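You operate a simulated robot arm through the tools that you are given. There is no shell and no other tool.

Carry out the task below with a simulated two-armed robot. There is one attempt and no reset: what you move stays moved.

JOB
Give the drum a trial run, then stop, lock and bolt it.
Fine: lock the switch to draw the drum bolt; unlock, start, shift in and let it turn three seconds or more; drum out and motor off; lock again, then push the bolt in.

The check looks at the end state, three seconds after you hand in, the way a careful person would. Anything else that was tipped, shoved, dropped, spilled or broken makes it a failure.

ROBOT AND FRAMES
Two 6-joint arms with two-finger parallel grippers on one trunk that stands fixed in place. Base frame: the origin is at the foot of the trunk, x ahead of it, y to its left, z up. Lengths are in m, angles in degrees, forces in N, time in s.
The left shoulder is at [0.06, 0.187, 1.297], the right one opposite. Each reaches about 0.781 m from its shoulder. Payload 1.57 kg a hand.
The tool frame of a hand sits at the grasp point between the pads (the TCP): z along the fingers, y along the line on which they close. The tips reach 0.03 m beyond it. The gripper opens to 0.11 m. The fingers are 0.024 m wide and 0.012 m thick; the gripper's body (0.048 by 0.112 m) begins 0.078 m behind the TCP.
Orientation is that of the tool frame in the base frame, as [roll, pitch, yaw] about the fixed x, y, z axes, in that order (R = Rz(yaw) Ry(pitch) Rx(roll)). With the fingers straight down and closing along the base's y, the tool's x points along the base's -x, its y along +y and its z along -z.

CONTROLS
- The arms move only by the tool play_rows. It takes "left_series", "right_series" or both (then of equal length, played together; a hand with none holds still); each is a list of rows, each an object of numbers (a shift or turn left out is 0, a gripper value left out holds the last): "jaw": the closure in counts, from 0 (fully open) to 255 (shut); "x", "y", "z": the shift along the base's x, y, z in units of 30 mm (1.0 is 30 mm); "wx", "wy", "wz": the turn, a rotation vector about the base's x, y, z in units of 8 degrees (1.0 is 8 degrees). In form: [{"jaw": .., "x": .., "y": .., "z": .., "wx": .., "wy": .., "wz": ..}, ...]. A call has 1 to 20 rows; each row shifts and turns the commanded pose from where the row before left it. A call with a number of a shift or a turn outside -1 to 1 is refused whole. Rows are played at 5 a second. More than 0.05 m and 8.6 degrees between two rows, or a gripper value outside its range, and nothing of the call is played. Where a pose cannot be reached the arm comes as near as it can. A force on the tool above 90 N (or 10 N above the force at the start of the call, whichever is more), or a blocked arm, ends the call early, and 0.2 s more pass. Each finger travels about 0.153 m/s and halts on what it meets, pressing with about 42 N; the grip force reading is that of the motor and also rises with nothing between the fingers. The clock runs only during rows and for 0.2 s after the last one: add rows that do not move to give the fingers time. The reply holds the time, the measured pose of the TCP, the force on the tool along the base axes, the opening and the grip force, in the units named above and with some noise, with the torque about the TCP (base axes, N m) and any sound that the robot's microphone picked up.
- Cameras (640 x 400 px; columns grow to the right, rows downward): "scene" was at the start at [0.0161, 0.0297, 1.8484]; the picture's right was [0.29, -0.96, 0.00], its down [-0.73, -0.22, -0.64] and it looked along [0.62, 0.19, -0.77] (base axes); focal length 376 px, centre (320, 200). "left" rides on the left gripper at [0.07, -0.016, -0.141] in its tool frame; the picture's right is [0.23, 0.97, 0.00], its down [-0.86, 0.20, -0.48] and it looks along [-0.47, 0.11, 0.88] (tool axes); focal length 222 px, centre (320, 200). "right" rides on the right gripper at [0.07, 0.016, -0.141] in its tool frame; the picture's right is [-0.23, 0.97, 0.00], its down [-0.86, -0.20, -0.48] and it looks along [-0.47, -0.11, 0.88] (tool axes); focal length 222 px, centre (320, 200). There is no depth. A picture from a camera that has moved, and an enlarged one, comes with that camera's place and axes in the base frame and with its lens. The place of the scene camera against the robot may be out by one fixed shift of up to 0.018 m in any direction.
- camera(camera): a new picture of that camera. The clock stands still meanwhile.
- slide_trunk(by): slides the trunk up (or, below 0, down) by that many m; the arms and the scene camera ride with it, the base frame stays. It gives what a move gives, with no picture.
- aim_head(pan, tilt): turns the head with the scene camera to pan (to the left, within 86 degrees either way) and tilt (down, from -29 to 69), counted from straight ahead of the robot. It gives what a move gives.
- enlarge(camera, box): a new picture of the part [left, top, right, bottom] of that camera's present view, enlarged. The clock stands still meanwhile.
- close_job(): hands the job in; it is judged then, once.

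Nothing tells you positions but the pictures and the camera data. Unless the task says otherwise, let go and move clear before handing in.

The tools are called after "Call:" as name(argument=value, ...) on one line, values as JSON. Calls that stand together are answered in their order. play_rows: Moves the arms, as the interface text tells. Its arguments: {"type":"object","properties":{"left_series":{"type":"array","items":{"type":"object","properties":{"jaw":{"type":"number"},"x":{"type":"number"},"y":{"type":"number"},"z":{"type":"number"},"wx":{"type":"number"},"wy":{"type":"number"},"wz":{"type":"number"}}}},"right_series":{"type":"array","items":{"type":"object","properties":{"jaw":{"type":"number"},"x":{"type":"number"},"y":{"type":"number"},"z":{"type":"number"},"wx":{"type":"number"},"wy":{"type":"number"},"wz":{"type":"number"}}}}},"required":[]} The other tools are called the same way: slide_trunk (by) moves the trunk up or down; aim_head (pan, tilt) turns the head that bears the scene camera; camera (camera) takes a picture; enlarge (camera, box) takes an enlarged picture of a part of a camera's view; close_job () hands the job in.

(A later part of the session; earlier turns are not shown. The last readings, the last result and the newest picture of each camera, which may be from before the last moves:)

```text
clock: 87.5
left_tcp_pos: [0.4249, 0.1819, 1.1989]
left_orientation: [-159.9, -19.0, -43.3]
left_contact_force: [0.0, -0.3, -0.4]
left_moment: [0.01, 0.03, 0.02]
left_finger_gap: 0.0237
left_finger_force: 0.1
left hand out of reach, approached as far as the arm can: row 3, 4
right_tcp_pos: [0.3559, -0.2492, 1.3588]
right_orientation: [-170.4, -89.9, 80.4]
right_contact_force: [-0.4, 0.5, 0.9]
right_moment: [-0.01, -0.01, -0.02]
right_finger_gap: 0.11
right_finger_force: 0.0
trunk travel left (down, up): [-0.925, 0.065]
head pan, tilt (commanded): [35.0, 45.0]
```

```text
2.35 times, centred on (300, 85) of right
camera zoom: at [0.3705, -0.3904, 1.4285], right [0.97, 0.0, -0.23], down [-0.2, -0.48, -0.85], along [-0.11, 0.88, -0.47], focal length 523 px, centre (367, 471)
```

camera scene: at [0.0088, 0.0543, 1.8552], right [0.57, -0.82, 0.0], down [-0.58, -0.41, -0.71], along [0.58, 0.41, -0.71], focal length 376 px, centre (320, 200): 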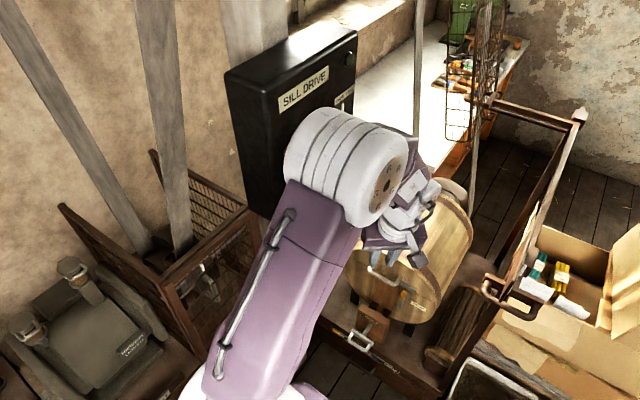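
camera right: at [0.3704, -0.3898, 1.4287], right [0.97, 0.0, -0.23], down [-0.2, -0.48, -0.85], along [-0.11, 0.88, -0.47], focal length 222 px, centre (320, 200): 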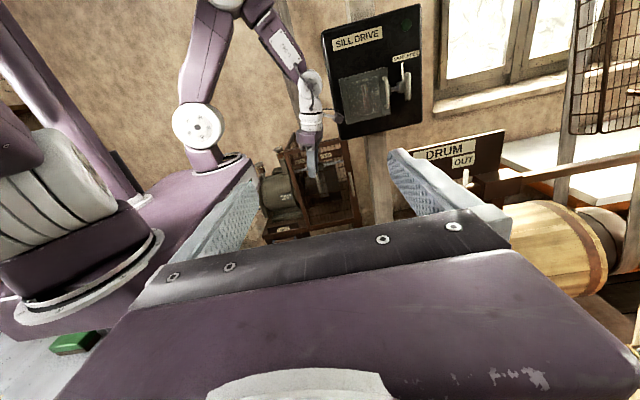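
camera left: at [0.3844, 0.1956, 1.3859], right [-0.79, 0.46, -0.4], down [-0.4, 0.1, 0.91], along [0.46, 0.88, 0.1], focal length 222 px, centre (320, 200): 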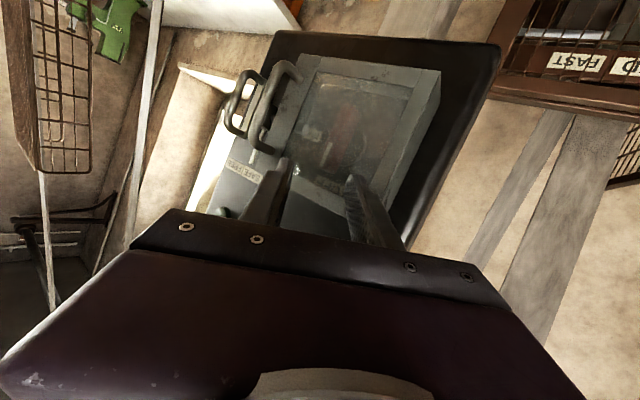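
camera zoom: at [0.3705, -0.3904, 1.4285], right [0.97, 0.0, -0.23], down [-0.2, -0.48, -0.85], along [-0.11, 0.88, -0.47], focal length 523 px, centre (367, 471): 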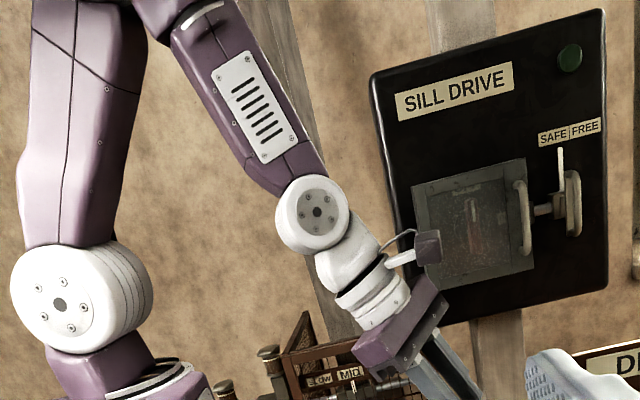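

The forearm has rolled itself over near the in-line pose. Next I bend the hand slightly to the right and then bring it round to straight down, which should restore the original posture.

Call:
play_rows(left_series=[{"x": -0.12, "y": -0.6, "z": 0.2, "wx": -0.889, "wz": -0.458}, {"x": -0.12, "y": -0.6, "z": 0.2, "wx": -0.889, "wz": -0.458}, {"x": -0.12, "y": -0.6, "z": 0.2, "wx": -0.889, "wz": -0.458}, {"x": -0.12, "y": -0.6, "z": 0.2, "wx": -0.889, "wz": -0.458}])

Call:
enlarge(camera="right", box=[180, 0, 420, 170])

```text
clock: 88.5
left_tcp_pos: [0.3802, 0.1102, 1.1568]
left_orientation: [-178.5, -38.1, -47.4]
left_contact_force: [0.0, 0.7, 0.1]
left_moment: [0.01, 0.02, -0.02]
left_finger_gap: 0.024
left_finger_force: 0.1
left hand out of reach, approached as far as the arm can: row 1, 2, 3, 4
right_tcp_pos: [0.3563, -0.2489, 1.3578]
right_orientation: [-134.4, -89.8, 44.3]
right_contact_force: [0.4, 0.1, -0.4]
right_moment: [-0.04, 0.03, 0.01]
right_finger_gap: 0.1102
right_finger_force: 0.0
trunk travel left (down, up): [-0.925, 0.065]
head pan, tilt (commanded): [35.0, 45.0]
```

```text
2.35 times, centred on (300, 85) of right
camera zoom: at [0.372, -0.3899, 1.4282], right [0.97, 0.0, -0.23], down [-0.2, -0.48, -0.85], along [-0.11, 0.88, -0.47], focal length 523 px, centre (367, 471)
```

zoom: 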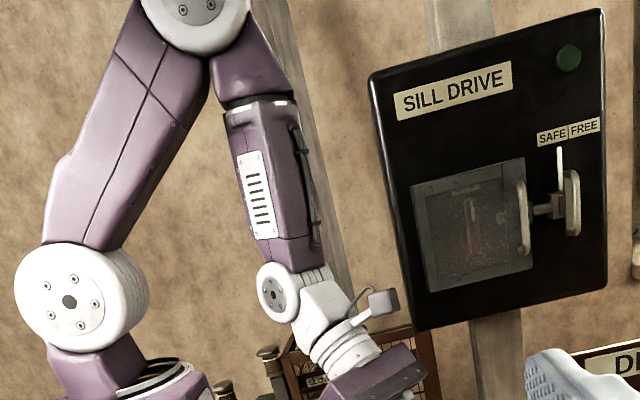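

Call:
play_rows(left_series=[{"wx": 0.42, "wy": -0.42, "wz": -0.75}])

Call:
play_rows(left_series=[{"wx": -0.42, "wy": 0.42, "wz": 0.75}, {"wx": -0.42, "wy": 0.42, "wz": 0.75}])

```text
clock: 88.9
left_tcp_pos: [0.3782, 0.1097, 1.1582]
left_orientation: [-173.3, -37.0, -56.8]
left_contact_force: [-0.4, 0.1, 0.5]
left_moment: [-0.04, 0.03, 0.02]
left_finger_gap: 0.0239
left_finger_force: 0.0
right_tcp_pos: [0.355, -0.2506, 1.358]
right_orientation: [8.2, -90.0, -98.3]
right_contact_force: [-0.5, 0.7, -0.7]
right_moment: [0.02, 0.02, 0.03]
right_finger_gap: 0.1099
right_finger_force: 0.1
trunk travel left (down, up): [-0.925, 0.065]
head pan, tilt (commanded): [35.0, 45.0]
```

```text
clock: 89.5
left_tcp_pos: [0.3733, 0.115, 1.1323]
left_orientation: [175.9, -37.9, -38.0]
left_contact_force: [0.2, -0.3, 0.1]
left_moment: [0.0, -0.04, -0.01]
left_finger_gap: 0.0239
left_finger_force: 0.0
left hand out of reach, approached as far as the arm can: row 1, 2
right_tcp_pos: [0.3558, -0.2483, 1.358]
right_orientation: [-135.4, -89.9, 45.4]
right_contact_force: [0.4, 1.1, -0.3]
right_moment: [-0.03, -0.03, 0.01]
right_finger_gap: 0.11
right_finger_force: 0.0
trunk travel left (down, up): [-0.925, 0.065]
head pan, tilt (commanded): [35.0, 45.0]
```

Confirmed: only the roll direction about the hand's own axis matters: one way is blocked, the other free. I'll unwind the hand roll the free way by about 145°.

Call:
play_rows(left_series=[{"wx": 0.43, "wy": -0.43, "wz": -0.78}, {"wx": 0.43, "wy": -0.43, "wz": -0.78}, {"wx": 0.43, "wy": -0.43, "wz": -0.78}, {"wx": 0.43, "wy": -0.43, "wz": -0.78}, {"wx": 0.43, "wy": -0.43, "wz": -0.78}, {"wx": 0.43, "wy": -0.43, "wz": -0.78}, {"wx": 0.43, "wy": -0.43, "wz": -0.78}, {"wx": 0.43, "wy": -0.43, "wz": -0.78}, {"wx": 0.43, "wy": -0.43, "wz": -0.78}, {"wx": 0.43, "wy": -0.43, "wz": -0.78}, {"wx": 0.43, "wy": -0.43, "wz": -0.78}, {"wx": 0.43, "wy": -0.43, "wz": -0.78}, {"wx": 0.43, "wy": -0.43, "wz": -0.78}, {"wx": 0.43, "wy": -0.43, "wz": -0.78}, {"wx": 0.43, "wy": -0.43, "wz": -0.78}, {"wx": 0.43, "wy": -0.43, "wz": -0.78}, {"wx": 0.43, "wy": -0.43, "wz": -0.78}, {"wx": 0.43, "wy": -0.43, "wz": -0.78}])

Call:
enlarge(camera="right", box=[180, 0, 420, 170])

```text
clock: 93.3
left_tcp_pos: [0.374, 0.1163, 1.1326]
left_orientation: [-152.4, 26.9, -174.6]
left_contact_force: [-1.1, -0.5, 0.2]
left_moment: [0.01, -0.04, 0.04]
left_finger_gap: 0.024
left_finger_force: 0.0
right_tcp_pos: [0.356, -0.2498, 1.3596]
right_orientation: [-149.9, -90.0, 60.0]
right_contact_force: [0.3, 0.6, -0.1]
right_moment: [0.01, 0.03, 0.0]
right_finger_gap: 0.1099
right_finger_force: 0.0
trunk travel left (down, up): [-0.925, 0.065]
head pan, tilt (commanded): [35.0, 45.0]
```

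```text
2.35 times, centred on (300, 85) of right
camera zoom: at [0.3708, -0.3908, 1.4283], right [0.97, 0.0, -0.23], down [-0.2, -0.48, -0.85], along [-0.11, 0.88, -0.47], focal length 523 px, centre (367, 471)
```

zoom: 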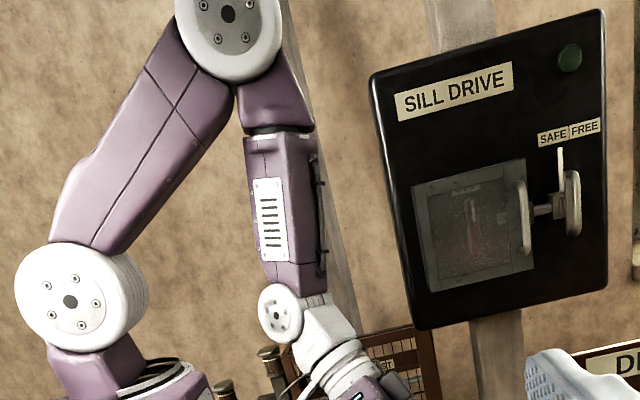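

The roll unwound cleanly and the camera is back on the robot's side of the hand. Now to straight fingers-down while moving up and left.

Call:
play_rows(left_series=[{"y": 0.5, "z": 0.6, "wx": 0.646, "wy": 0.69, "wz": 0.032}, {"y": 0.5, "z": 0.6, "wx": 0.646, "wy": 0.69, "wz": 0.032}, {"y": 0.5, "z": 0.6, "wx": 0.646, "wy": 0.69, "wz": 0.032}, {"y": 0.5, "z": 0.6, "wx": 0.646, "wy": 0.69, "wz": 0.032}, {"y": 0.5, "z": 0.6, "wx": 0.646, "wy": 0.69, "wz": 0.032}])

Call:
enlarge(camera="right", box=[180, 0, 420, 170])

```text
clock: 94.5
left_tcp_pos: [0.3691, 0.1653, 1.2073]
left_orientation: [-172.8, 4.6, 179.9]
left_contact_force: [-0.4, -0.2, 0.3]
left_moment: [-0.03, 0.01, 0.0]
left_finger_gap: 0.0238
left_finger_force: 0.1
left hand out of reach, approached as far as the arm can: row 3, 4
right_tcp_pos: [0.3546, -0.2496, 1.3576]
right_orientation: [-24.3, -90.0, -65.8]
right_contact_force: [-0.8, -0.5, -1.0]
right_moment: [0.01, 0.04, 0.01]
right_finger_gap: 0.1101
right_finger_force: 0.0
trunk travel left (down, up): [-0.925, 0.065]
head pan, tilt (commanded): [35.0, 45.0]
```

```text
2.35 times, centred on (300, 85) of right
camera zoom: at [0.3702, -0.3915, 1.4282], right [0.97, 0.0, -0.23], down [-0.2, -0.48, -0.85], along [-0.11, 0.88, -0.47], focal length 523 px, centre (367, 471)
```

zoom: 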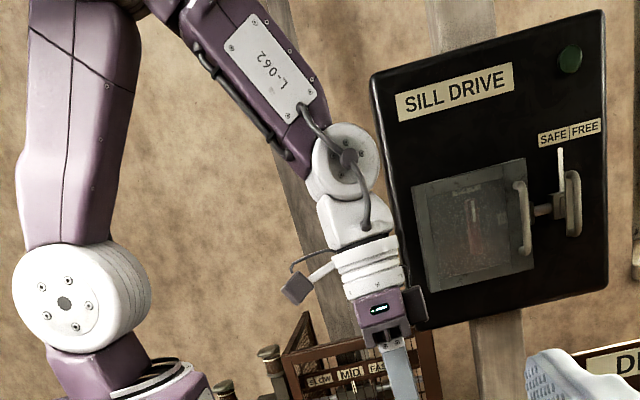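

Call:
play_rows(left_series=[{"z": 0.8}, {"z": 0.8}, {"z": 0.8}, {"z": 0.8}])

Call:
play_rows(left_series=[{"x": 0.5, "y": 0.5, "z": 0.5}, {"x": 0.5, "y": 0.5, "z": 0.5}])

Call:
enlarge(camera="right", box=[180, 0, 420, 170])

```text
clock: 95.5
left_tcp_pos: [0.355, 0.1711, 1.2608]
left_orientation: [-170.8, 5.1, 180.0]
left_contact_force: [0.0, -0.4, -0.1]
left_moment: [-0.03, -0.02, -0.01]
left_finger_gap: 0.0239
left_finger_force: 0.1
left hand out of reach, approached as far as the arm can: row 1, 2, 3, 4
right_tcp_pos: [0.3541, -0.2497, 1.3587]
right_orientation: [-168.4, -89.9, 78.3]
right_contact_force: [0.2, -0.2, -0.3]
right_moment: [0.02, 0.04, 0.01]
right_finger_gap: 0.11
right_finger_force: 0.0
trunk travel left (down, up): [-0.925, 0.065]
head pan, tilt (commanded): [35.0, 45.0]
```

```text
clock: 96.1
left_tcp_pos: [0.3734, 0.2046, 1.2605]
left_orientation: [-170.8, 5.4, -180.0]
left_contact_force: [0.1, 0.3, 1.0]
left_moment: [0.0, 0.0, -0.04]
left_finger_gap: 0.0239
left_finger_force: 0.1
left hand out of reach, approached as far as the arm can: row 1, 2
right_tcp_pos: [0.3562, -0.249, 1.3587]
right_orientation: [-146.7, -89.9, 56.6]
right_contact_force: [-0.6, 1.1, -0.7]
right_moment: [0.0, -0.01, 0.0]
right_finger_gap: 0.11
right_finger_force: 0.0
trunk travel left (down, up): [-0.925, 0.065]
head pan, tilt (commanded): [35.0, 45.0]
```

```text
2.35 times, centred on (300, 85) of right
camera zoom: at [0.3717, -0.3897, 1.4284], right [0.97, 0.0, -0.23], down [-0.2, -0.48, -0.85], along [-0.11, 0.88, -0.47], focal length 523 px, centre (367, 471)
```

zoom: 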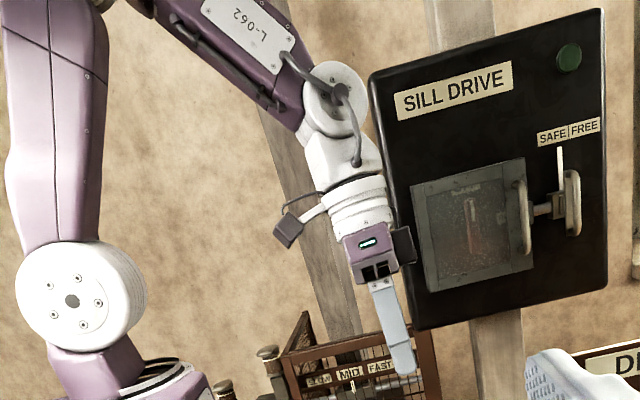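

The forearm is still half-turned (label side toward the drum side). I'll square the hand into the arm's plane, swing it up in line with the forearm, and check which way the forearm has rolled.

Call:
play_rows(left_series=[{"wx": 0.6, "wy": 0.12}, {"wx": 0.6, "wy": 0.12}, {"x": 1, "y": -0.07, "z": 0.13, "wx": 0.18, "wy": -0.93}, {"x": 1, "y": -0.08, "z": 0.26, "wx": 0.18, "wy": -0.93}, {"x": 0.96, "y": -0.08, "z": 0.4, "wx": 0.18, "wy": -0.93}, {"x": 0.9, "y": -0.1, "z": 0.52, "wx": 0.18, "wy": -0.93}, {"x": 0.83, "y": -0.11, "z": 0.64, "wx": 0.18, "wy": -0.93}, {"x": 0.74, "y": -0.13, "z": 0.75, "wx": 0.18, "wy": -0.93}])

Call:
enlarge(camera="right", box=[180, 0, 420, 170])

```text
clock: 97.9
left_tcp_pos: [0.5201, 0.1821, 1.3271]
left_orientation: [-179.7, 45.8, 175.0]
left_contact_force: [-0.2, 0.8, 0.0]
left_moment: [-0.01, 0.0, 0.03]
left_finger_gap: 0.0236
left_finger_force: 0.0
left hand out of reach, approached as far as the arm can: row 1, 2, 7, 8
right_tcp_pos: [0.3562, -0.2492, 1.358]
right_orientation: [-149.6, -89.9, 59.5]
right_contact_force: [0.2, -0.7, -0.2]
right_moment: [-0.02, -0.05, 0.01]
right_finger_gap: 0.1101
right_finger_force: 0.1
trunk travel left (down, up): [-0.925, 0.065]
head pan, tilt (commanded): [35.0, 45.0]
```

```text
2.35 times, centred on (300, 85) of right
camera zoom: at [0.3708, -0.3909, 1.4282], right [0.97, 0.0, -0.23], down [-0.2, -0.48, -0.85], along [-0.11, 0.88, -0.47], focal length 523 px, centre (367, 471)
```

zoom: 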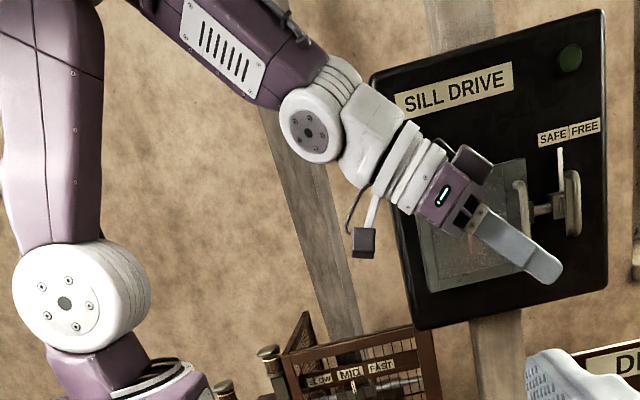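

Now the vent side faces the drum side, which is the natural roll, with hand in line with the forearm. I'll square it into the arm plane and bend straight down from here.

Call:
play_rows(left_series=[{"wz": 0.9}, {"wy": 0.9, "x": -0.5, "z": -0.6}, {"wy": 0.9, "x": -0.55, "z": -0.45}, {"wy": 0.9, "x": -0.65, "z": -0.35}, {"wy": 0.9, "x": -0.75, "z": -0.25}])

Call:
enlarge(camera="right", box=[180, 0, 420, 170])

```text
clock: 99.1
left_tcp_pos: [0.5011, 0.1609, 1.3166]
left_orientation: [-174.4, 37.5, 178.5]
left_contact_force: [-0.5, 0.0, -0.3]
left_moment: [0.0, -0.01, 0.02]
left_finger_gap: 0.0241
left_finger_force: 0.1
left hand out of reach, approached as far as the arm can: row 1, 2, 3, 4, 5
right_tcp_pos: [0.3551, -0.2503, 1.3591]
right_orientation: [22.0, -90.0, -112.2]
right_contact_force: [0.1, 0.5, -0.1]
right_moment: [0.03, -0.01, 0.02]
right_finger_gap: 0.1099
right_finger_force: 0.0
trunk travel left (down, up): [-0.925, 0.065]
head pan, tilt (commanded): [35.0, 45.0]
```

```text
2.35 times, centred on (300, 85) of right
camera zoom: at [0.3706, -0.3911, 1.4283], right [0.97, 0.0, -0.23], down [-0.2, -0.48, -0.85], along [-0.11, 0.88, -0.47], focal length 523 px, centre (367, 471)
```

zoom: 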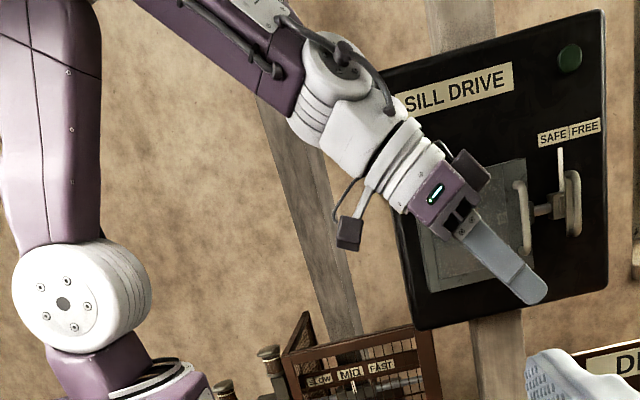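

The forearm now sits label-up, which matches the earlier good pose for pointing left. I'll bend the hand left from here toward that same horizontal pose, keeping clear of the hood.

Call:
play_rows(left_series=[{"x": 0.06, "y": 0.24, "z": 0.22, "wx": 0.334, "wy": -0.534, "wz": 0.706}, {"x": 0.06, "y": 0.24, "z": 0.22, "wx": 0.334, "wy": -0.534, "wz": 0.706}, {"x": 0.06, "y": 0.24, "z": 0.22, "wx": 0.334, "wy": -0.534, "wz": 0.706}, {"x": 0.06, "y": 0.24, "z": 0.22, "wx": 0.334, "wy": -0.534, "wz": 0.706}])

Call:
enlarge(camera="right", box=[180, 0, 420, 170])

```text
clock: 100.1
left_tcp_pos: [0.5066, 0.1892, 1.3426]
left_orientation: [172.4, 55.6, -168.3]
left_contact_force: [-0.6, -0.2, 0.2]
left_moment: [-0.03, 0.01, -0.02]
left_finger_gap: 0.0239
left_finger_force: 0.1
right_tcp_pos: [0.3551, -0.25, 1.3585]
right_orientation: [-114.3, -89.9, 24.2]
right_contact_force: [0.4, 1.1, 0.6]
right_moment: [0.02, -0.03, 0.01]
right_finger_gap: 0.1103
right_finger_force: 0.1
trunk travel left (down, up): [-0.925, 0.065]
head pan, tilt (commanded): [35.0, 45.0]
```

```text
2.35 times, centred on (300, 85) of right
camera zoom: at [0.3712, -0.3913, 1.428], right [0.97, 0.0, -0.23], down [-0.2, -0.48, -0.85], along [-0.11, 0.88, -0.47], focal length 523 px, centre (367, 471)
```

zoom: 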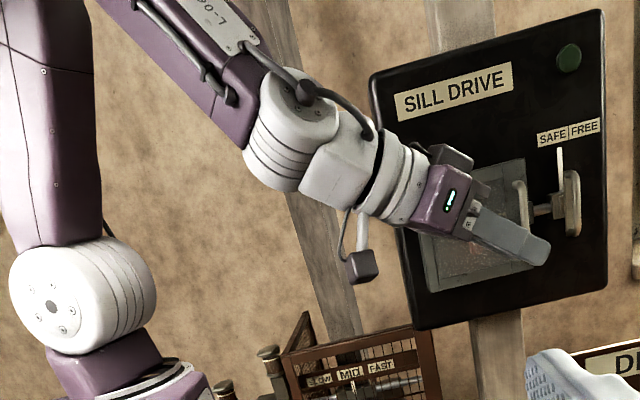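

No limit warnings now; the arm looks as it did in the earlier good pose. Continuing.

Call:
play_rows(left_series=[{"x": 0.06, "y": 0.2, "z": 0.22, "wx": 0.334, "wy": -0.534, "wz": 0.706}, {"x": 0.06, "y": 0.2, "z": 0.22, "wx": 0.334, "wy": -0.534, "wz": 0.706}, {"x": 0.06, "y": 0.2, "z": 0.22, "wx": 0.334, "wy": -0.534, "wz": 0.706}, {"x": 0.06, "y": 0.2, "z": 0.1, "wx": 0.334, "wy": -0.534, "wz": 0.706}, {"x": 0.06, "y": 0.2, "wx": 0.334, "wy": -0.534, "wz": 0.706}, {"x": 0.06, "y": 0.2, "wx": 0.334, "wy": -0.534, "wz": 0.706}, {"x": 0.06, "wx": 0.334, "wy": -0.534, "wz": 0.706}, {}])

Call:
camera(camera="right")

Call:
camera(camera="left")

```text
clock: 101.9
left_tcp_pos: [0.5196, 0.2258, 1.3657]
left_orientation: [-41.0, 89.8, 19.1]
left_contact_force: [0.3, -0.1, -0.1]
left_moment: [0.0, 0.0, 0.01]
left_finger_gap: 0.0239
left_finger_force: 0.0
right_tcp_pos: [0.3554, -0.2503, 1.358]
right_orientation: [-160.5, -90.0, 70.5]
right_contact_force: [-0.2, 0.5, -0.7]
right_moment: [0.01, 0.01, -0.02]
right_finger_gap: 0.11
right_finger_force: 0.1
trunk travel left (down, up): [-0.925, 0.065]
head pan, tilt (commanded): [35.0, 45.0]
```

```text
taken
camera right: at [0.3706, -0.3909, 1.4283], right [0.97, 0.0, -0.23], down [-0.2, -0.48, -0.85], along [-0.11, 0.88, -0.47], focal length 222 px, centre (320, 200)
```

right: 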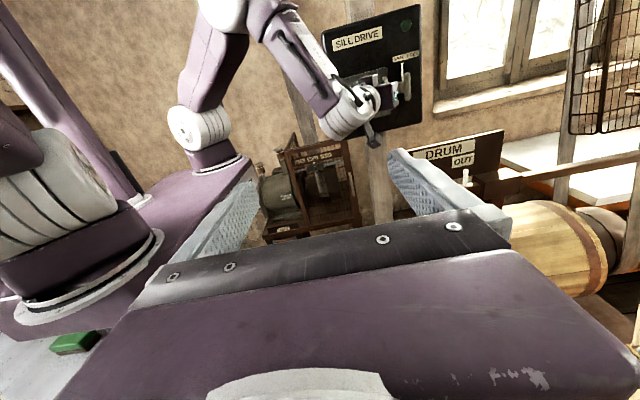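

```text
taken
camera left: at [0.4619, 0.0958, 1.2943], right [-0.84, 0.49, -0.23], down [-0.41, -0.32, 0.85], along [0.34, 0.81, 0.47], focal length 222 px, centre (320, 200)
```

left: 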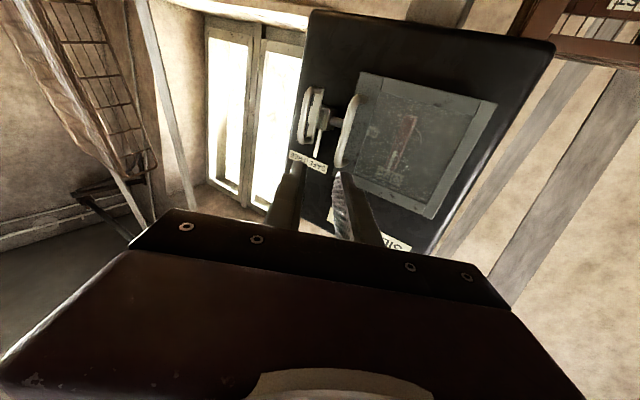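

The left hand is back in the good pose. Now I'll go to the standoff in front of the slide handle (SAFE position, about (0.627, 0.366)).

Call:
play_rows(left_series=[{"jaw": 155}, {"x": 0.87, "y": 0.7, "z": -0.38}, {"x": 0.87, "y": 0.7, "z": -0.38}, {}])

Call:
enlarge(camera="left", box=[200, 60, 460, 260])

Call:
enlarge(camera="right", box=[300, 20, 440, 130])

```text
clock: 102.9
left_tcp_pos: [0.5698, 0.2668, 1.3419]
left_orientation: [-18.7, 90.0, 41.1]
left_contact_force: [-0.2, -0.9, -0.8]
left_moment: [0.02, -0.01, 0.01]
left_finger_gap: 0.0431
left_finger_force: 0.1
right_tcp_pos: [0.3557, -0.2511, 1.3589]
right_orientation: [113.9, -90.0, 155.8]
right_contact_force: [-1.1, 0.3, 0.1]
right_moment: [-0.03, 0.02, -0.03]
right_finger_gap: 0.1099
right_finger_force: 0.2
trunk travel left (down, up): [-0.925, 0.065]
head pan, tilt (commanded): [35.0, 45.0]
```

```text
2.00 times, centred on (330, 160) of left
camera zoom: at [0.5127, 0.138, 1.2715], right [-0.84, 0.49, -0.23], down [-0.41, -0.32, 0.85], along [0.35, 0.81, 0.47], focal length 444 px, centre (300, 280)
```

zoom: 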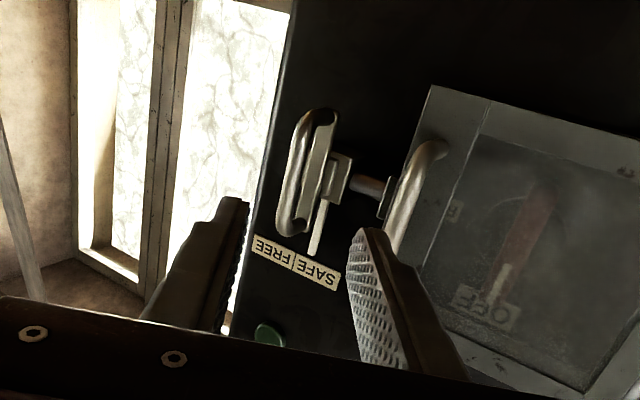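

```text
3.64 times, centred on (370, 75) of right
camera zoom: at [0.37, -0.3916, 1.4283], right [0.97, 0.0, -0.23], down [-0.2, -0.48, -0.86], along [-0.11, 0.88, -0.47], focal length 808 px, centre (138, 654)
```

zoom: 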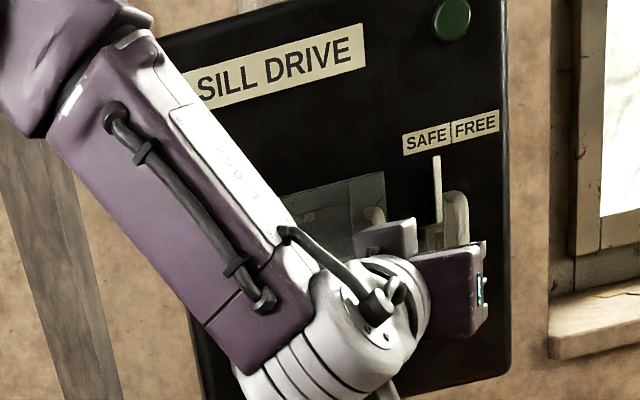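

Call:
play_rows(left_series=[{"x": 0.39, "y": 0.68}, {"x": 0.39, "y": 0.68}, {"x": 0.39, "y": 0.68}])

Call:
enlarge(camera="left", box=[200, 60, 460, 260])

```text
clock: 103.7
left_tcp_pos: [0.6059, 0.3302, 1.3418]
left_orientation: [-44.8, 89.9, 15.1]
left_contact_force: [0.2, -0.3, 1.1]
left_moment: [-0.01, -0.05, 0.01]
left_finger_gap: 0.0431
left_finger_force: 0.0
right_tcp_pos: [0.3555, -0.2489, 1.3595]
right_orientation: [22.0, -90.0, -112.0]
right_contact_force: [0.3, 0.8, 0.9]
right_moment: [-0.01, -0.01, 0.02]
right_finger_gap: 0.1101
right_finger_force: 0.0
trunk travel left (down, up): [-0.925, 0.065]
head pan, tilt (commanded): [35.0, 45.0]
```

```text
2.00 times, centred on (330, 160) of left
camera zoom: at [0.5486, 0.1999, 1.2711], right [-0.84, 0.49, -0.23], down [-0.41, -0.31, 0.85], along [0.35, 0.81, 0.47], focal length 444 px, centre (300, 280)
```

zoom: 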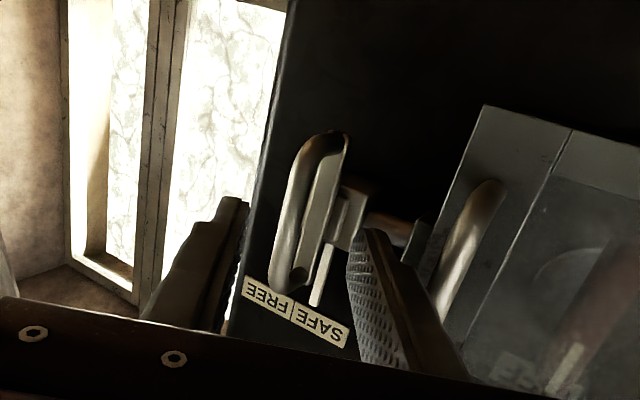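

Call:
play_rows(left_series=[{"x": 0.36, "y": 0.62}, {"jaw": 255}, {}, {}])

Call:
enlarge(camera="left", box=[200, 60, 460, 260])

```text
clock: 104.7
left_tcp_pos: [0.6191, 0.3458, 1.3416]
left_orientation: [3.2, 89.9, 63.0]
left_contact_force: [7.7, -2.2, 3.6]
left_moment: [-0.45, -0.25, -0.2]
left_finger_gap: 0.0095
left_finger_force: 27.6
right_tcp_pos: [0.3583, -0.2506, 1.3577]
right_orientation: [-86.9, -90.0, -3.2]
right_contact_force: [-0.1, -0.4, 0.3]
right_moment: [0.0, 0.01, 0.01]
right_finger_gap: 0.11
right_finger_force: 0.0
trunk travel left (down, up): [-0.925, 0.065]
head pan, tilt (commanded): [35.0, 45.0]
```

```text
2.00 times, centred on (330, 160) of left
camera zoom: at [0.5619, 0.2167, 1.2713], right [-0.84, 0.49, -0.23], down [-0.41, -0.31, 0.85], along [0.35, 0.81, 0.47], focal length 444 px, centre (300, 280)
```

zoom: 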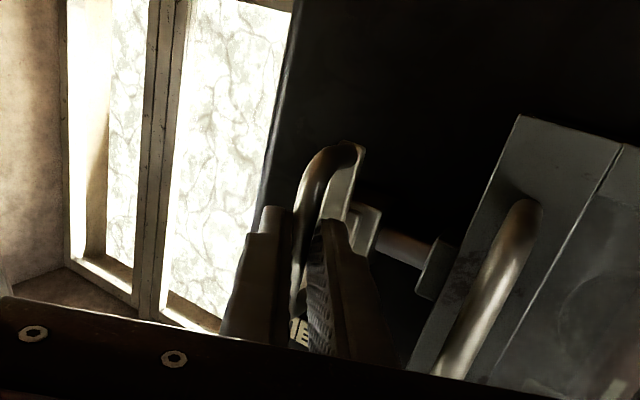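

Gripped the slide handle. Sliding it to FREE (+x).

Call:
play_rows(left_series=[{"x": 0.3}, {"x": 0.3}, {"x": 0.3}, {"x": 0.3}, {}])

Call:
play_rows(left_series=[{"x": 0.2}, {"x": 0.15}, {}])

Call:
enlarge(camera="left", box=[200, 60, 460, 260])

Call:
enlarge(camera="scene", box=[280, 80, 400, 160])

```text
clock: 105.9
left_tcp_pos: [0.6531, 0.3461, 1.3425]
left_orientation: [16.1, 89.9, 75.9]
left_contact_force: [-0.5, -4.9, -3.1]
left_moment: [-0.18, -0.33, -0.06]
left_finger_gap: 0.0095
left_finger_force: 27.8
right_tcp_pos: [0.3561, -0.252, 1.3582]
right_orientation: [-61.1, -89.9, -29.0]
right_contact_force: [0.1, 0.0, 0.3]
right_moment: [0.05, 0.07, -0.01]
right_finger_gap: 0.1102
right_finger_force: 0.1
trunk travel left (down, up): [-0.925, 0.065]
head pan, tilt (commanded): [35.0, 45.0]
```

```text
clock: 106.7
left_tcp_pos: [0.6577, 0.3477, 1.344]
left_orientation: [-65.7, 89.7, -5.6]
left_contact_force: [-24.0, -5.0, -12.7]
left_moment: [-0.25, -0.13, 0.44]
left_finger_gap: 0.0095
left_finger_force: 27.6
right_tcp_pos: [0.3499, -0.2505, 1.3595]
right_orientation: [92.0, -89.8, 177.9]
right_contact_force: [0.8, 0.1, -0.1]
right_moment: [-0.01, 0.01, 0.03]
right_finger_gap: 0.11
right_finger_force: 0.0
trunk travel left (down, up): [-0.925, 0.065]
head pan, tilt (commanded): [35.0, 45.0]
```

```text
2.00 times, centred on (330, 160) of left
camera zoom: at [0.6002, 0.2186, 1.2734], right [-0.84, 0.48, -0.23], down [-0.41, -0.32, 0.85], along [0.34, 0.82, 0.47], focal length 444 px, centre (300, 280)
```

zoom: 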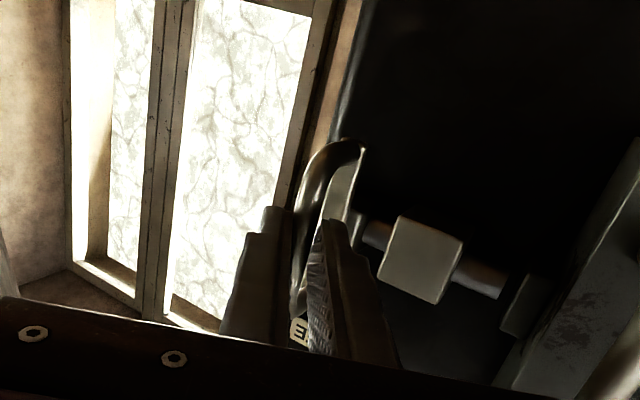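

```text
5.00 times, centred on (340, 120) of scene
camera zoom: at [0.0012, 0.053, 1.8551], right [0.57, -0.82, 0.0], down [-0.58, -0.41, -0.71], along [0.58, 0.41, -0.7], focal length 1880 px, centre (220, 600)
```

zoom: 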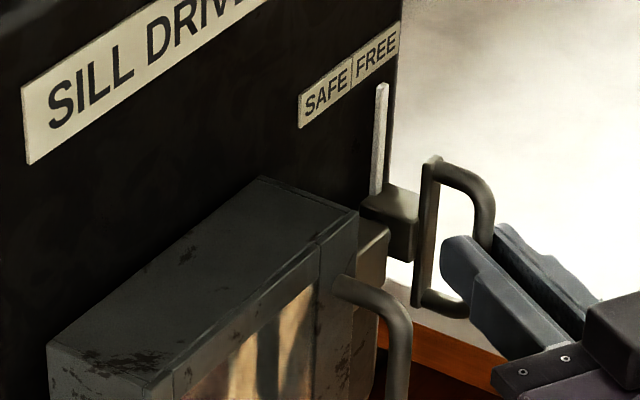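

The slide is at FREE (stop reached, pin clear of the hood's keeper). I'll relieve, release, and back off along the approach line.

Call:
play_rows(left_series=[{"x": -0.22}, {"jaw": 155}, {}, {"x": -0.4, "y": -0.7}, {"x": -0.4, "y": -0.7}, {"x": -0.4, "y": -0.7}, {"x": -0.4, "y": -0.7}, {"x": -0.3, "y": -0.2}, {}])

Call:
slide_trunk(by=-0.12)

Call:
enlarge(camera="right", box=[280, 0, 440, 120])

```text
clock: 108.7
left_tcp_pos: [0.6, 0.2576, 1.3415]
left_orientation: [-55.9, 89.8, 3.9]
left_contact_force: [0.3, -0.1, -0.2]
left_moment: [-0.02, 0.01, 0.0]
left_finger_gap: 0.0431
left_finger_force: 0.1
right_tcp_pos: [0.3553, -0.2496, 1.3593]
right_orientation: [-157.6, -89.9, 67.5]
right_contact_force: [-0.2, -0.6, -0.4]
right_moment: [-0.01, 0.01, -0.03]
right_finger_gap: 0.1098
right_finger_force: 0.1
trunk travel left (down, up): [-0.925, 0.065]
head pan, tilt (commanded): [35.0, 45.0]
```

```text
clock: 110.2
left_tcp_pos: [0.6002, 0.2569, 1.2222]
left_orientation: [-42.9, 89.9, 17.1]
left_contact_force: [0.3, -0.1, -0.2]
left_moment: [-0.02, 0.0, 0.01]
left_finger_gap: 0.0432
left_finger_force: 0.0
right_tcp_pos: [0.3549, -0.2495, 1.2379]
right_orientation: [-159.3, -90.0, 69.2]
right_contact_force: [0.0, -0.4, 0.1]
right_moment: [0.01, 0.0, 0.01]
right_finger_gap: 0.1101
right_finger_force: 0.0
trunk travel left (down, up): [-0.805, 0.185]
head pan, tilt (commanded): [35.0, 45.0]
```

```text
3.33 times, centred on (360, 60) of right
camera zoom: at [0.3707, -0.3909, 1.3083], right [0.97, 0.0, -0.23], down [-0.2, -0.48, -0.85], along [-0.11, 0.88, -0.47], focal length 740 px, centre (187, 667)
```

zoom: 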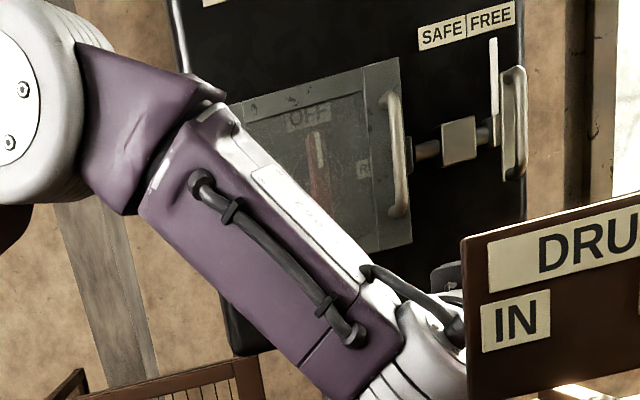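

Now to the hood handle (closed position about (0.557, 0.343, 1.345)). I'll raise the hand in front of it and stand off.

Call:
play_rows(left_series=[{"z": 1, "y": -0.1}, {"z": 1}, {"z": 1}, {"z": 1}, {"x": -0.75}, {"x": -0.75}, {"x": -0.75}, {"x": -0.75}, {}])

Call:
enlarge(camera="left", box=[200, 60, 460, 260])

Call:
camera(camera="scene")

```text
clock: 112.2
left_tcp_pos: [0.5102, 0.2548, 1.3413]
left_orientation: [140.9, 90.0, -159.2]
left_contact_force: [0.0, -0.2, 0.1]
left_moment: [0.0, 0.01, 0.01]
left_finger_gap: 0.0429
left_finger_force: 0.2
right_tcp_pos: [0.3551, -0.2504, 1.2384]
right_orientation: [-132.9, -89.8, 42.8]
right_contact_force: [0.7, -0.4, 0.6]
right_moment: [0.0, 0.0, 0.01]
right_finger_gap: 0.1102
right_finger_force: 0.2
trunk travel left (down, up): [-0.805, 0.185]
head pan, tilt (commanded): [35.0, 45.0]
```

```text
2.00 times, centred on (330, 160) of left
camera zoom: at [0.4521, 0.1248, 1.2708], right [-0.84, 0.49, -0.23], down [-0.41, -0.31, 0.85], along [0.35, 0.81, 0.47], focal length 444 px, centre (300, 280)
```

zoom: 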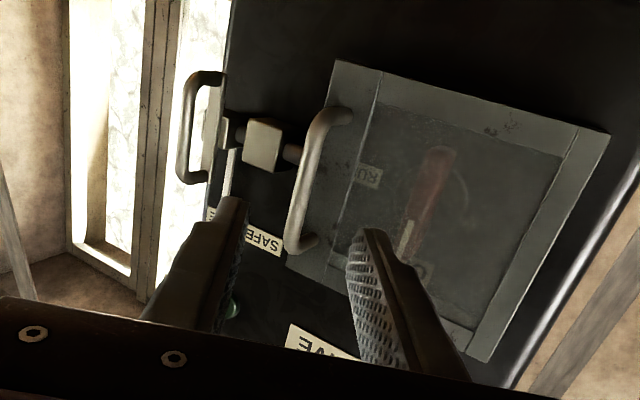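

```text
taken
camera scene: at [0.0096, 0.0538, 1.7352], right [0.57, -0.82, 0.0], down [-0.58, -0.41, -0.71], along [0.58, 0.41, -0.71], focal length 376 px, centre (320, 200)
```

scene: 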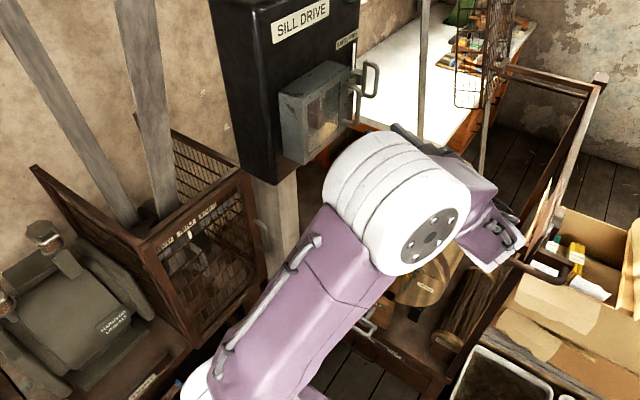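

The handle lies between the fingers. Advancing and gripping.

Call:
play_rows(left_series=[{"x": 0.43, "y": 0.8}, {"x": 0.43, "y": 0.8}, {"x": 0.2, "y": 0.4}])

Call:
enlarge(camera="left", box=[200, 60, 460, 260])

```text
clock: 113.0
left_tcp_pos: [0.5418, 0.3151, 1.3419]
left_orientation: [-37.0, 89.9, 23.0]
left_contact_force: [0.5, 0.2, -0.3]
left_moment: [-0.03, 0.03, -0.04]
left_finger_gap: 0.0433
left_finger_force: 0.1
right_tcp_pos: [0.3553, -0.2505, 1.2378]
right_orientation: [38.4, -90.0, -128.5]
right_contact_force: [0.0, 0.3, -1.6]
right_moment: [-0.02, -0.01, 0.0]
right_finger_gap: 0.1101
right_finger_force: 0.1
trunk travel left (down, up): [-0.805, 0.185]
head pan, tilt (commanded): [35.0, 45.0]
```

```text
2.00 times, centred on (330, 160) of left
camera zoom: at [0.484, 0.1852, 1.2712], right [-0.84, 0.49, -0.23], down [-0.41, -0.31, 0.85], along [0.35, 0.81, 0.47], focal length 444 px, centre (300, 280)
```

zoom: 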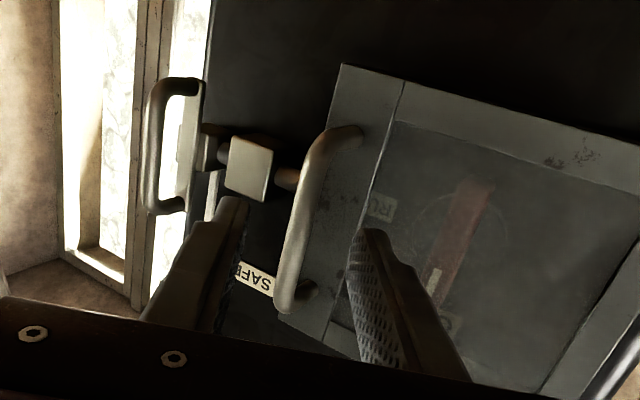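

Call:
play_rows(left_series=[{"x": 0.23, "y": 0.42}, {"jaw": 255}, {}, {}])

Call:
enlarge(camera="left", box=[200, 60, 460, 260])

```text
clock: 114.0
left_tcp_pos: [0.5497, 0.3274, 1.3408]
left_orientation: [-62.5, 89.9, -2.7]
left_contact_force: [0.3, 0.9, -1.2]
left_moment: [-0.36, -0.25, 0.0]
left_finger_gap: 0.0095
left_finger_force: 27.3
right_tcp_pos: [0.3556, -0.2502, 1.2387]
right_orientation: [-148.3, -89.9, 58.2]
right_contact_force: [-0.2, -0.5, 0.0]
right_moment: [-0.04, -0.01, 0.01]
right_finger_gap: 0.1099
right_finger_force: 0.0
trunk travel left (down, up): [-0.805, 0.185]
head pan, tilt (commanded): [35.0, 45.0]
```

```text
2.00 times, centred on (330, 160) of left
camera zoom: at [0.4911, 0.1978, 1.2713], right [-0.84, 0.49, -0.23], down [-0.41, -0.31, 0.85], along [0.35, 0.81, 0.47], focal length 444 px, centre (300, 280)
```

zoom: 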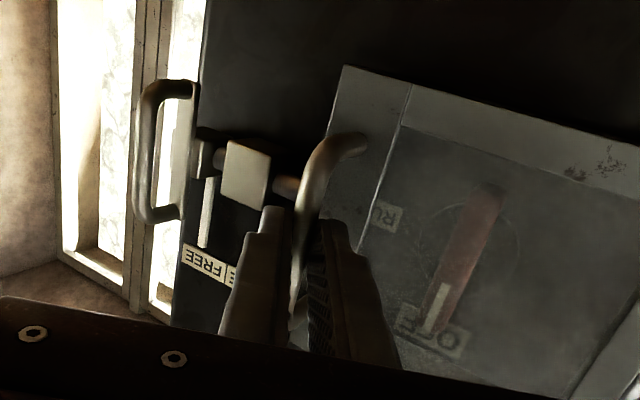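

Gripped the hood handle. I'll draw it open along its hinge arc.

Call:
play_rows(left_series=[{"x": -0.27, "y": -0.37}, {"x": -0.27, "y": -0.37}, {"x": -0.33, "y": -0.31}, {"x": -0.33, "y": -0.31}])

Call:
camera(camera="left")

Call:
camera(camera="scene")

```text
clock: 115.0
left_tcp_pos: [0.514, 0.2861, 1.3424]
left_orientation: [-61.0, 90.0, -1.2]
left_contact_force: [0.0, -1.9, -1.1]
left_moment: [-0.19, 0.02, -0.09]
left_finger_gap: 0.0098
left_finger_force: 27.8
right_tcp_pos: [0.3557, -0.2485, 1.2389]
right_orientation: [-165.4, -89.9, 75.3]
right_contact_force: [0.1, -0.2, -0.4]
right_moment: [-0.03, -0.01, 0.0]
right_finger_gap: 0.1103
right_finger_force: 0.1
trunk travel left (down, up): [-0.805, 0.185]
head pan, tilt (commanded): [35.0, 45.0]
```

```text
taken
camera left: at [0.4551, 0.1561, 1.2713], right [-0.84, 0.49, -0.23], down [-0.41, -0.31, 0.85], along [0.35, 0.81, 0.47], focal length 222 px, centre (320, 200)
```

left: 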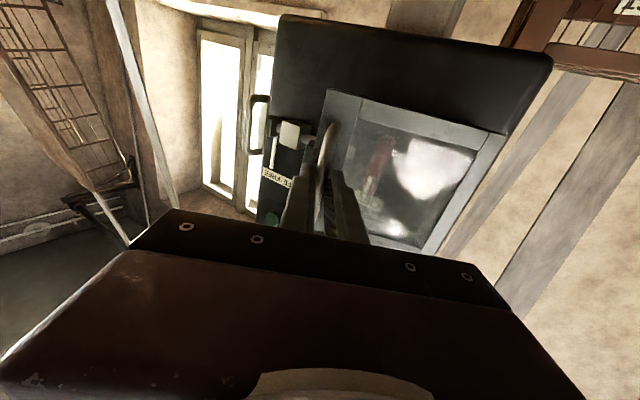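

```text
taken
camera scene: at [0.0088, 0.0542, 1.7351], right [0.57, -0.82, 0.0], down [-0.58, -0.41, -0.71], along [0.58, 0.41, -0.71], focal length 376 px, centre (320, 200)
```

scene: 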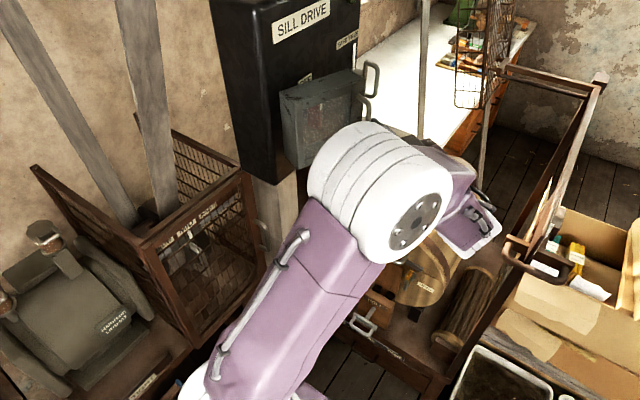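

Opening nicely with almost no force. Continuing a little further.

Call:
play_rows(left_series=[{"x": -0.38, "y": -0.25}, {"x": -0.38, "y": -0.25}])

Call:
play_rows(left_series=[{"x": -0.42, "y": -0.18}, {"x": -0.42, "y": -0.18}])

Call:
camera(camera="left")

Call:
enlarge(camera="right", box=[280, 0, 440, 120])

```text
clock: 115.6
left_tcp_pos: [0.4901, 0.2707, 1.3428]
left_orientation: [-163.6, 90.0, -103.6]
left_contact_force: [0.4, -3.1, -0.9]
left_moment: [-0.5, 0.31, 0.03]
left_finger_gap: 0.0098
left_finger_force: 28.3
right_tcp_pos: [0.3555, -0.2503, 1.2384]
right_orientation: [-108.2, -89.9, 18.1]
right_contact_force: [0.4, 0.2, 0.4]
right_moment: [0.0, -0.02, 0.01]
right_finger_gap: 0.1099
right_finger_force: 0.1
trunk travel left (down, up): [-0.805, 0.185]
head pan, tilt (commanded): [35.0, 45.0]
```

```text
clock: 116.2
left_tcp_pos: [0.4645, 0.26, 1.3426]
left_orientation: [8.8, 89.9, 68.4]
left_contact_force: [1.5, -5.0, -2.6]
left_moment: [-0.13, 0.22, -0.09]
left_finger_gap: 0.0097
left_finger_force: 27.7
right_tcp_pos: [0.3552, -0.2503, 1.2381]
right_orientation: [-67.7, -90.0, -22.4]
right_contact_force: [0.1, 0.3, 0.0]
right_moment: [-0.01, 0.01, 0.03]
right_finger_gap: 0.11
right_finger_force: 0.0
trunk travel left (down, up): [-0.805, 0.185]
head pan, tilt (commanded): [35.0, 45.0]
```

```text
taken
camera left: at [0.4073, 0.1292, 1.2712], right [-0.84, 0.49, -0.23], down [-0.41, -0.31, 0.85], along [0.35, 0.81, 0.47], focal length 222 px, centre (320, 200)
```

left: 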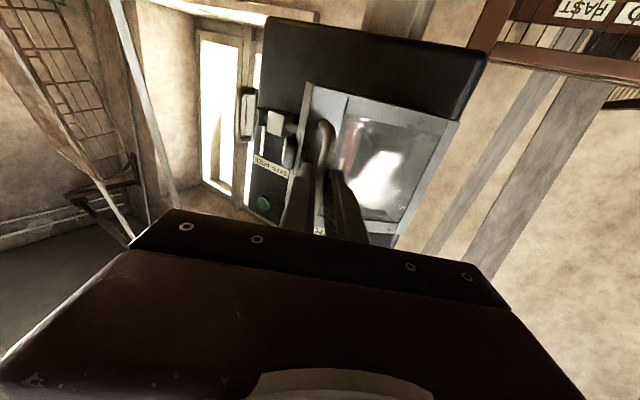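

```text
3.33 times, centred on (360, 60) of right
camera zoom: at [0.3712, -0.3921, 1.3077], right [0.97, 0.0, -0.23], down [-0.2, -0.48, -0.86], along [-0.11, 0.88, -0.47], focal length 740 px, centre (187, 667)
```

zoom: 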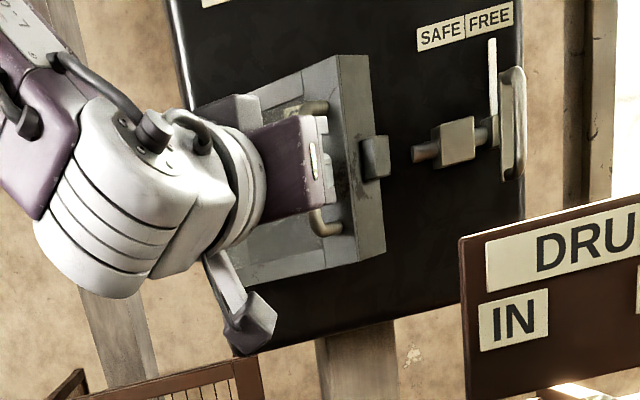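

Still free and no limit warnings. I'll continue the arc, turning the hand slightly so the wrist keeps its distance.

Call:
play_rows(left_series=[{"x": -0.43, "y": -0.12, "wz": 0.35}, {"x": -0.43, "y": -0.12, "wz": 0.35}, {"x": -0.44, "y": -0.04, "wz": 0.35}, {"x": -0.44, "y": -0.04, "wz": 0.35}])

Call:
play_rows(left_series=[{"x": -0.44, "y": 0.04, "wz": 0.35}, {"x": -0.44, "y": 0.04, "wz": 0.35}])

Call:
enlarge(camera="right", box=[260, 0, 440, 120])

```text
clock: 117.2
left_tcp_pos: [0.4123, 0.2497, 1.3421]
left_orientation: [-161.4, 90.0, -90.2]
left_contact_force: [1.0, -2.1, -3.2]
left_moment: [0.49, 0.52, -0.13]
left_finger_gap: 0.0099
left_finger_force: 27.6
right_tcp_pos: [0.3559, -0.25, 1.2386]
right_orientation: [-116.5, -90.0, 26.4]
right_contact_force: [0.1, 0.1, -0.3]
right_moment: [0.03, 0.01, 0.0]
right_finger_gap: 0.1097
right_finger_force: 0.1
trunk travel left (down, up): [-0.805, 0.185]
head pan, tilt (commanded): [35.0, 45.0]
```

```text
clock: 117.8
left_tcp_pos: [0.3848, 0.2542, 1.342]
left_orientation: [-25.0, 89.9, 51.7]
left_contact_force: [-0.2, 1.6, 0.3]
left_moment: [0.44, 0.59, -0.07]
left_finger_gap: 0.0096
left_finger_force: 28.2
right_tcp_pos: [0.355, -0.2487, 1.239]
right_orientation: [-157.7, -89.8, 67.5]
right_contact_force: [-1.4, -0.3, 0.6]
right_moment: [-0.04, -0.01, 0.02]
right_finger_gap: 0.1101
right_finger_force: 0.1
trunk travel left (down, up): [-0.805, 0.185]
head pan, tilt (commanded): [35.0, 45.0]
```

```text
3.33 times, centred on (350, 60) of right
camera zoom: at [0.3709, -0.3903, 1.3084], right [0.97, 0.0, -0.23], down [-0.2, -0.48, -0.85], along [-0.11, 0.88, -0.47], focal length 740 px, centre (220, 667)
```

zoom: 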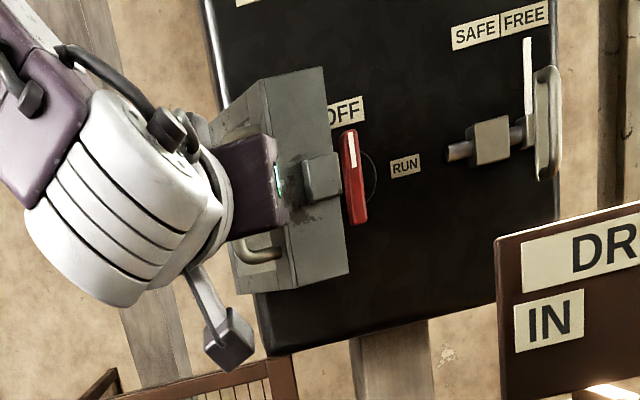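

The switch is exposed now (knob vertical at OFF). I'll open the hood a bit further for room.

Call:
play_rows(left_series=[{"x": -0.43, "y": 0.12, "wz": 0.3}, {"x": -0.43, "y": 0.12, "wz": 0.3}])

Call:
play_rows(left_series=[{"x": -0.4, "y": 0.2, "wz": 0.3}, {"x": -0.4, "y": 0.2, "wz": 0.3}])

Call:
enlarge(camera="right", box=[260, 0, 440, 120])

```text
clock: 118.4
left_tcp_pos: [0.3609, 0.2616, 1.3429]
left_orientation: [-35.6, 90.0, 45.9]
left_contact_force: [1.8, 3.4, 1.9]
left_moment: [0.38, 0.6, -0.15]
left_finger_gap: 0.0098
left_finger_force: 28.0
right_tcp_pos: [0.3554, -0.2483, 1.2388]
right_orientation: [-153.7, -90.0, 63.6]
right_contact_force: [-0.5, 1.0, -1.2]
right_moment: [-0.01, -0.02, 0.03]
right_finger_gap: 0.1101
right_finger_force: 0.0
trunk travel left (down, up): [-0.805, 0.185]
head pan, tilt (commanded): [35.0, 45.0]
```

```text
clock: 119.0
left_tcp_pos: [0.3376, 0.2744, 1.3422]
left_orientation: [11.6, 90.0, 97.9]
left_contact_force: [2.8, 4.1, 1.4]
left_moment: [0.36, 0.65, -0.13]
left_finger_gap: 0.0099
left_finger_force: 28.0
right_tcp_pos: [0.358, -0.249, 1.2389]
right_orientation: [-147.7, -89.9, 57.6]
right_contact_force: [-0.1, 0.5, 0.1]
right_moment: [0.01, 0.01, 0.02]
right_finger_gap: 0.1097
right_finger_force: 0.0
trunk travel left (down, up): [-0.805, 0.185]
head pan, tilt (commanded): [35.0, 45.0]
```

```text
3.33 times, centred on (350, 60) of right
camera zoom: at [0.3717, -0.3896, 1.3084], right [0.97, 0.0, -0.23], down [-0.2, -0.48, -0.85], along [-0.11, 0.88, -0.47], focal length 740 px, centre (220, 667)
```

zoom: 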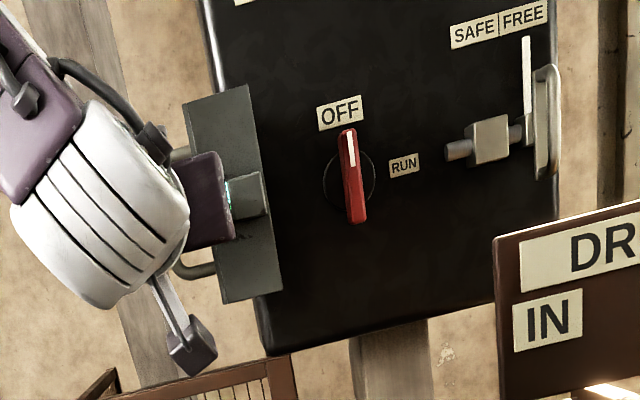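

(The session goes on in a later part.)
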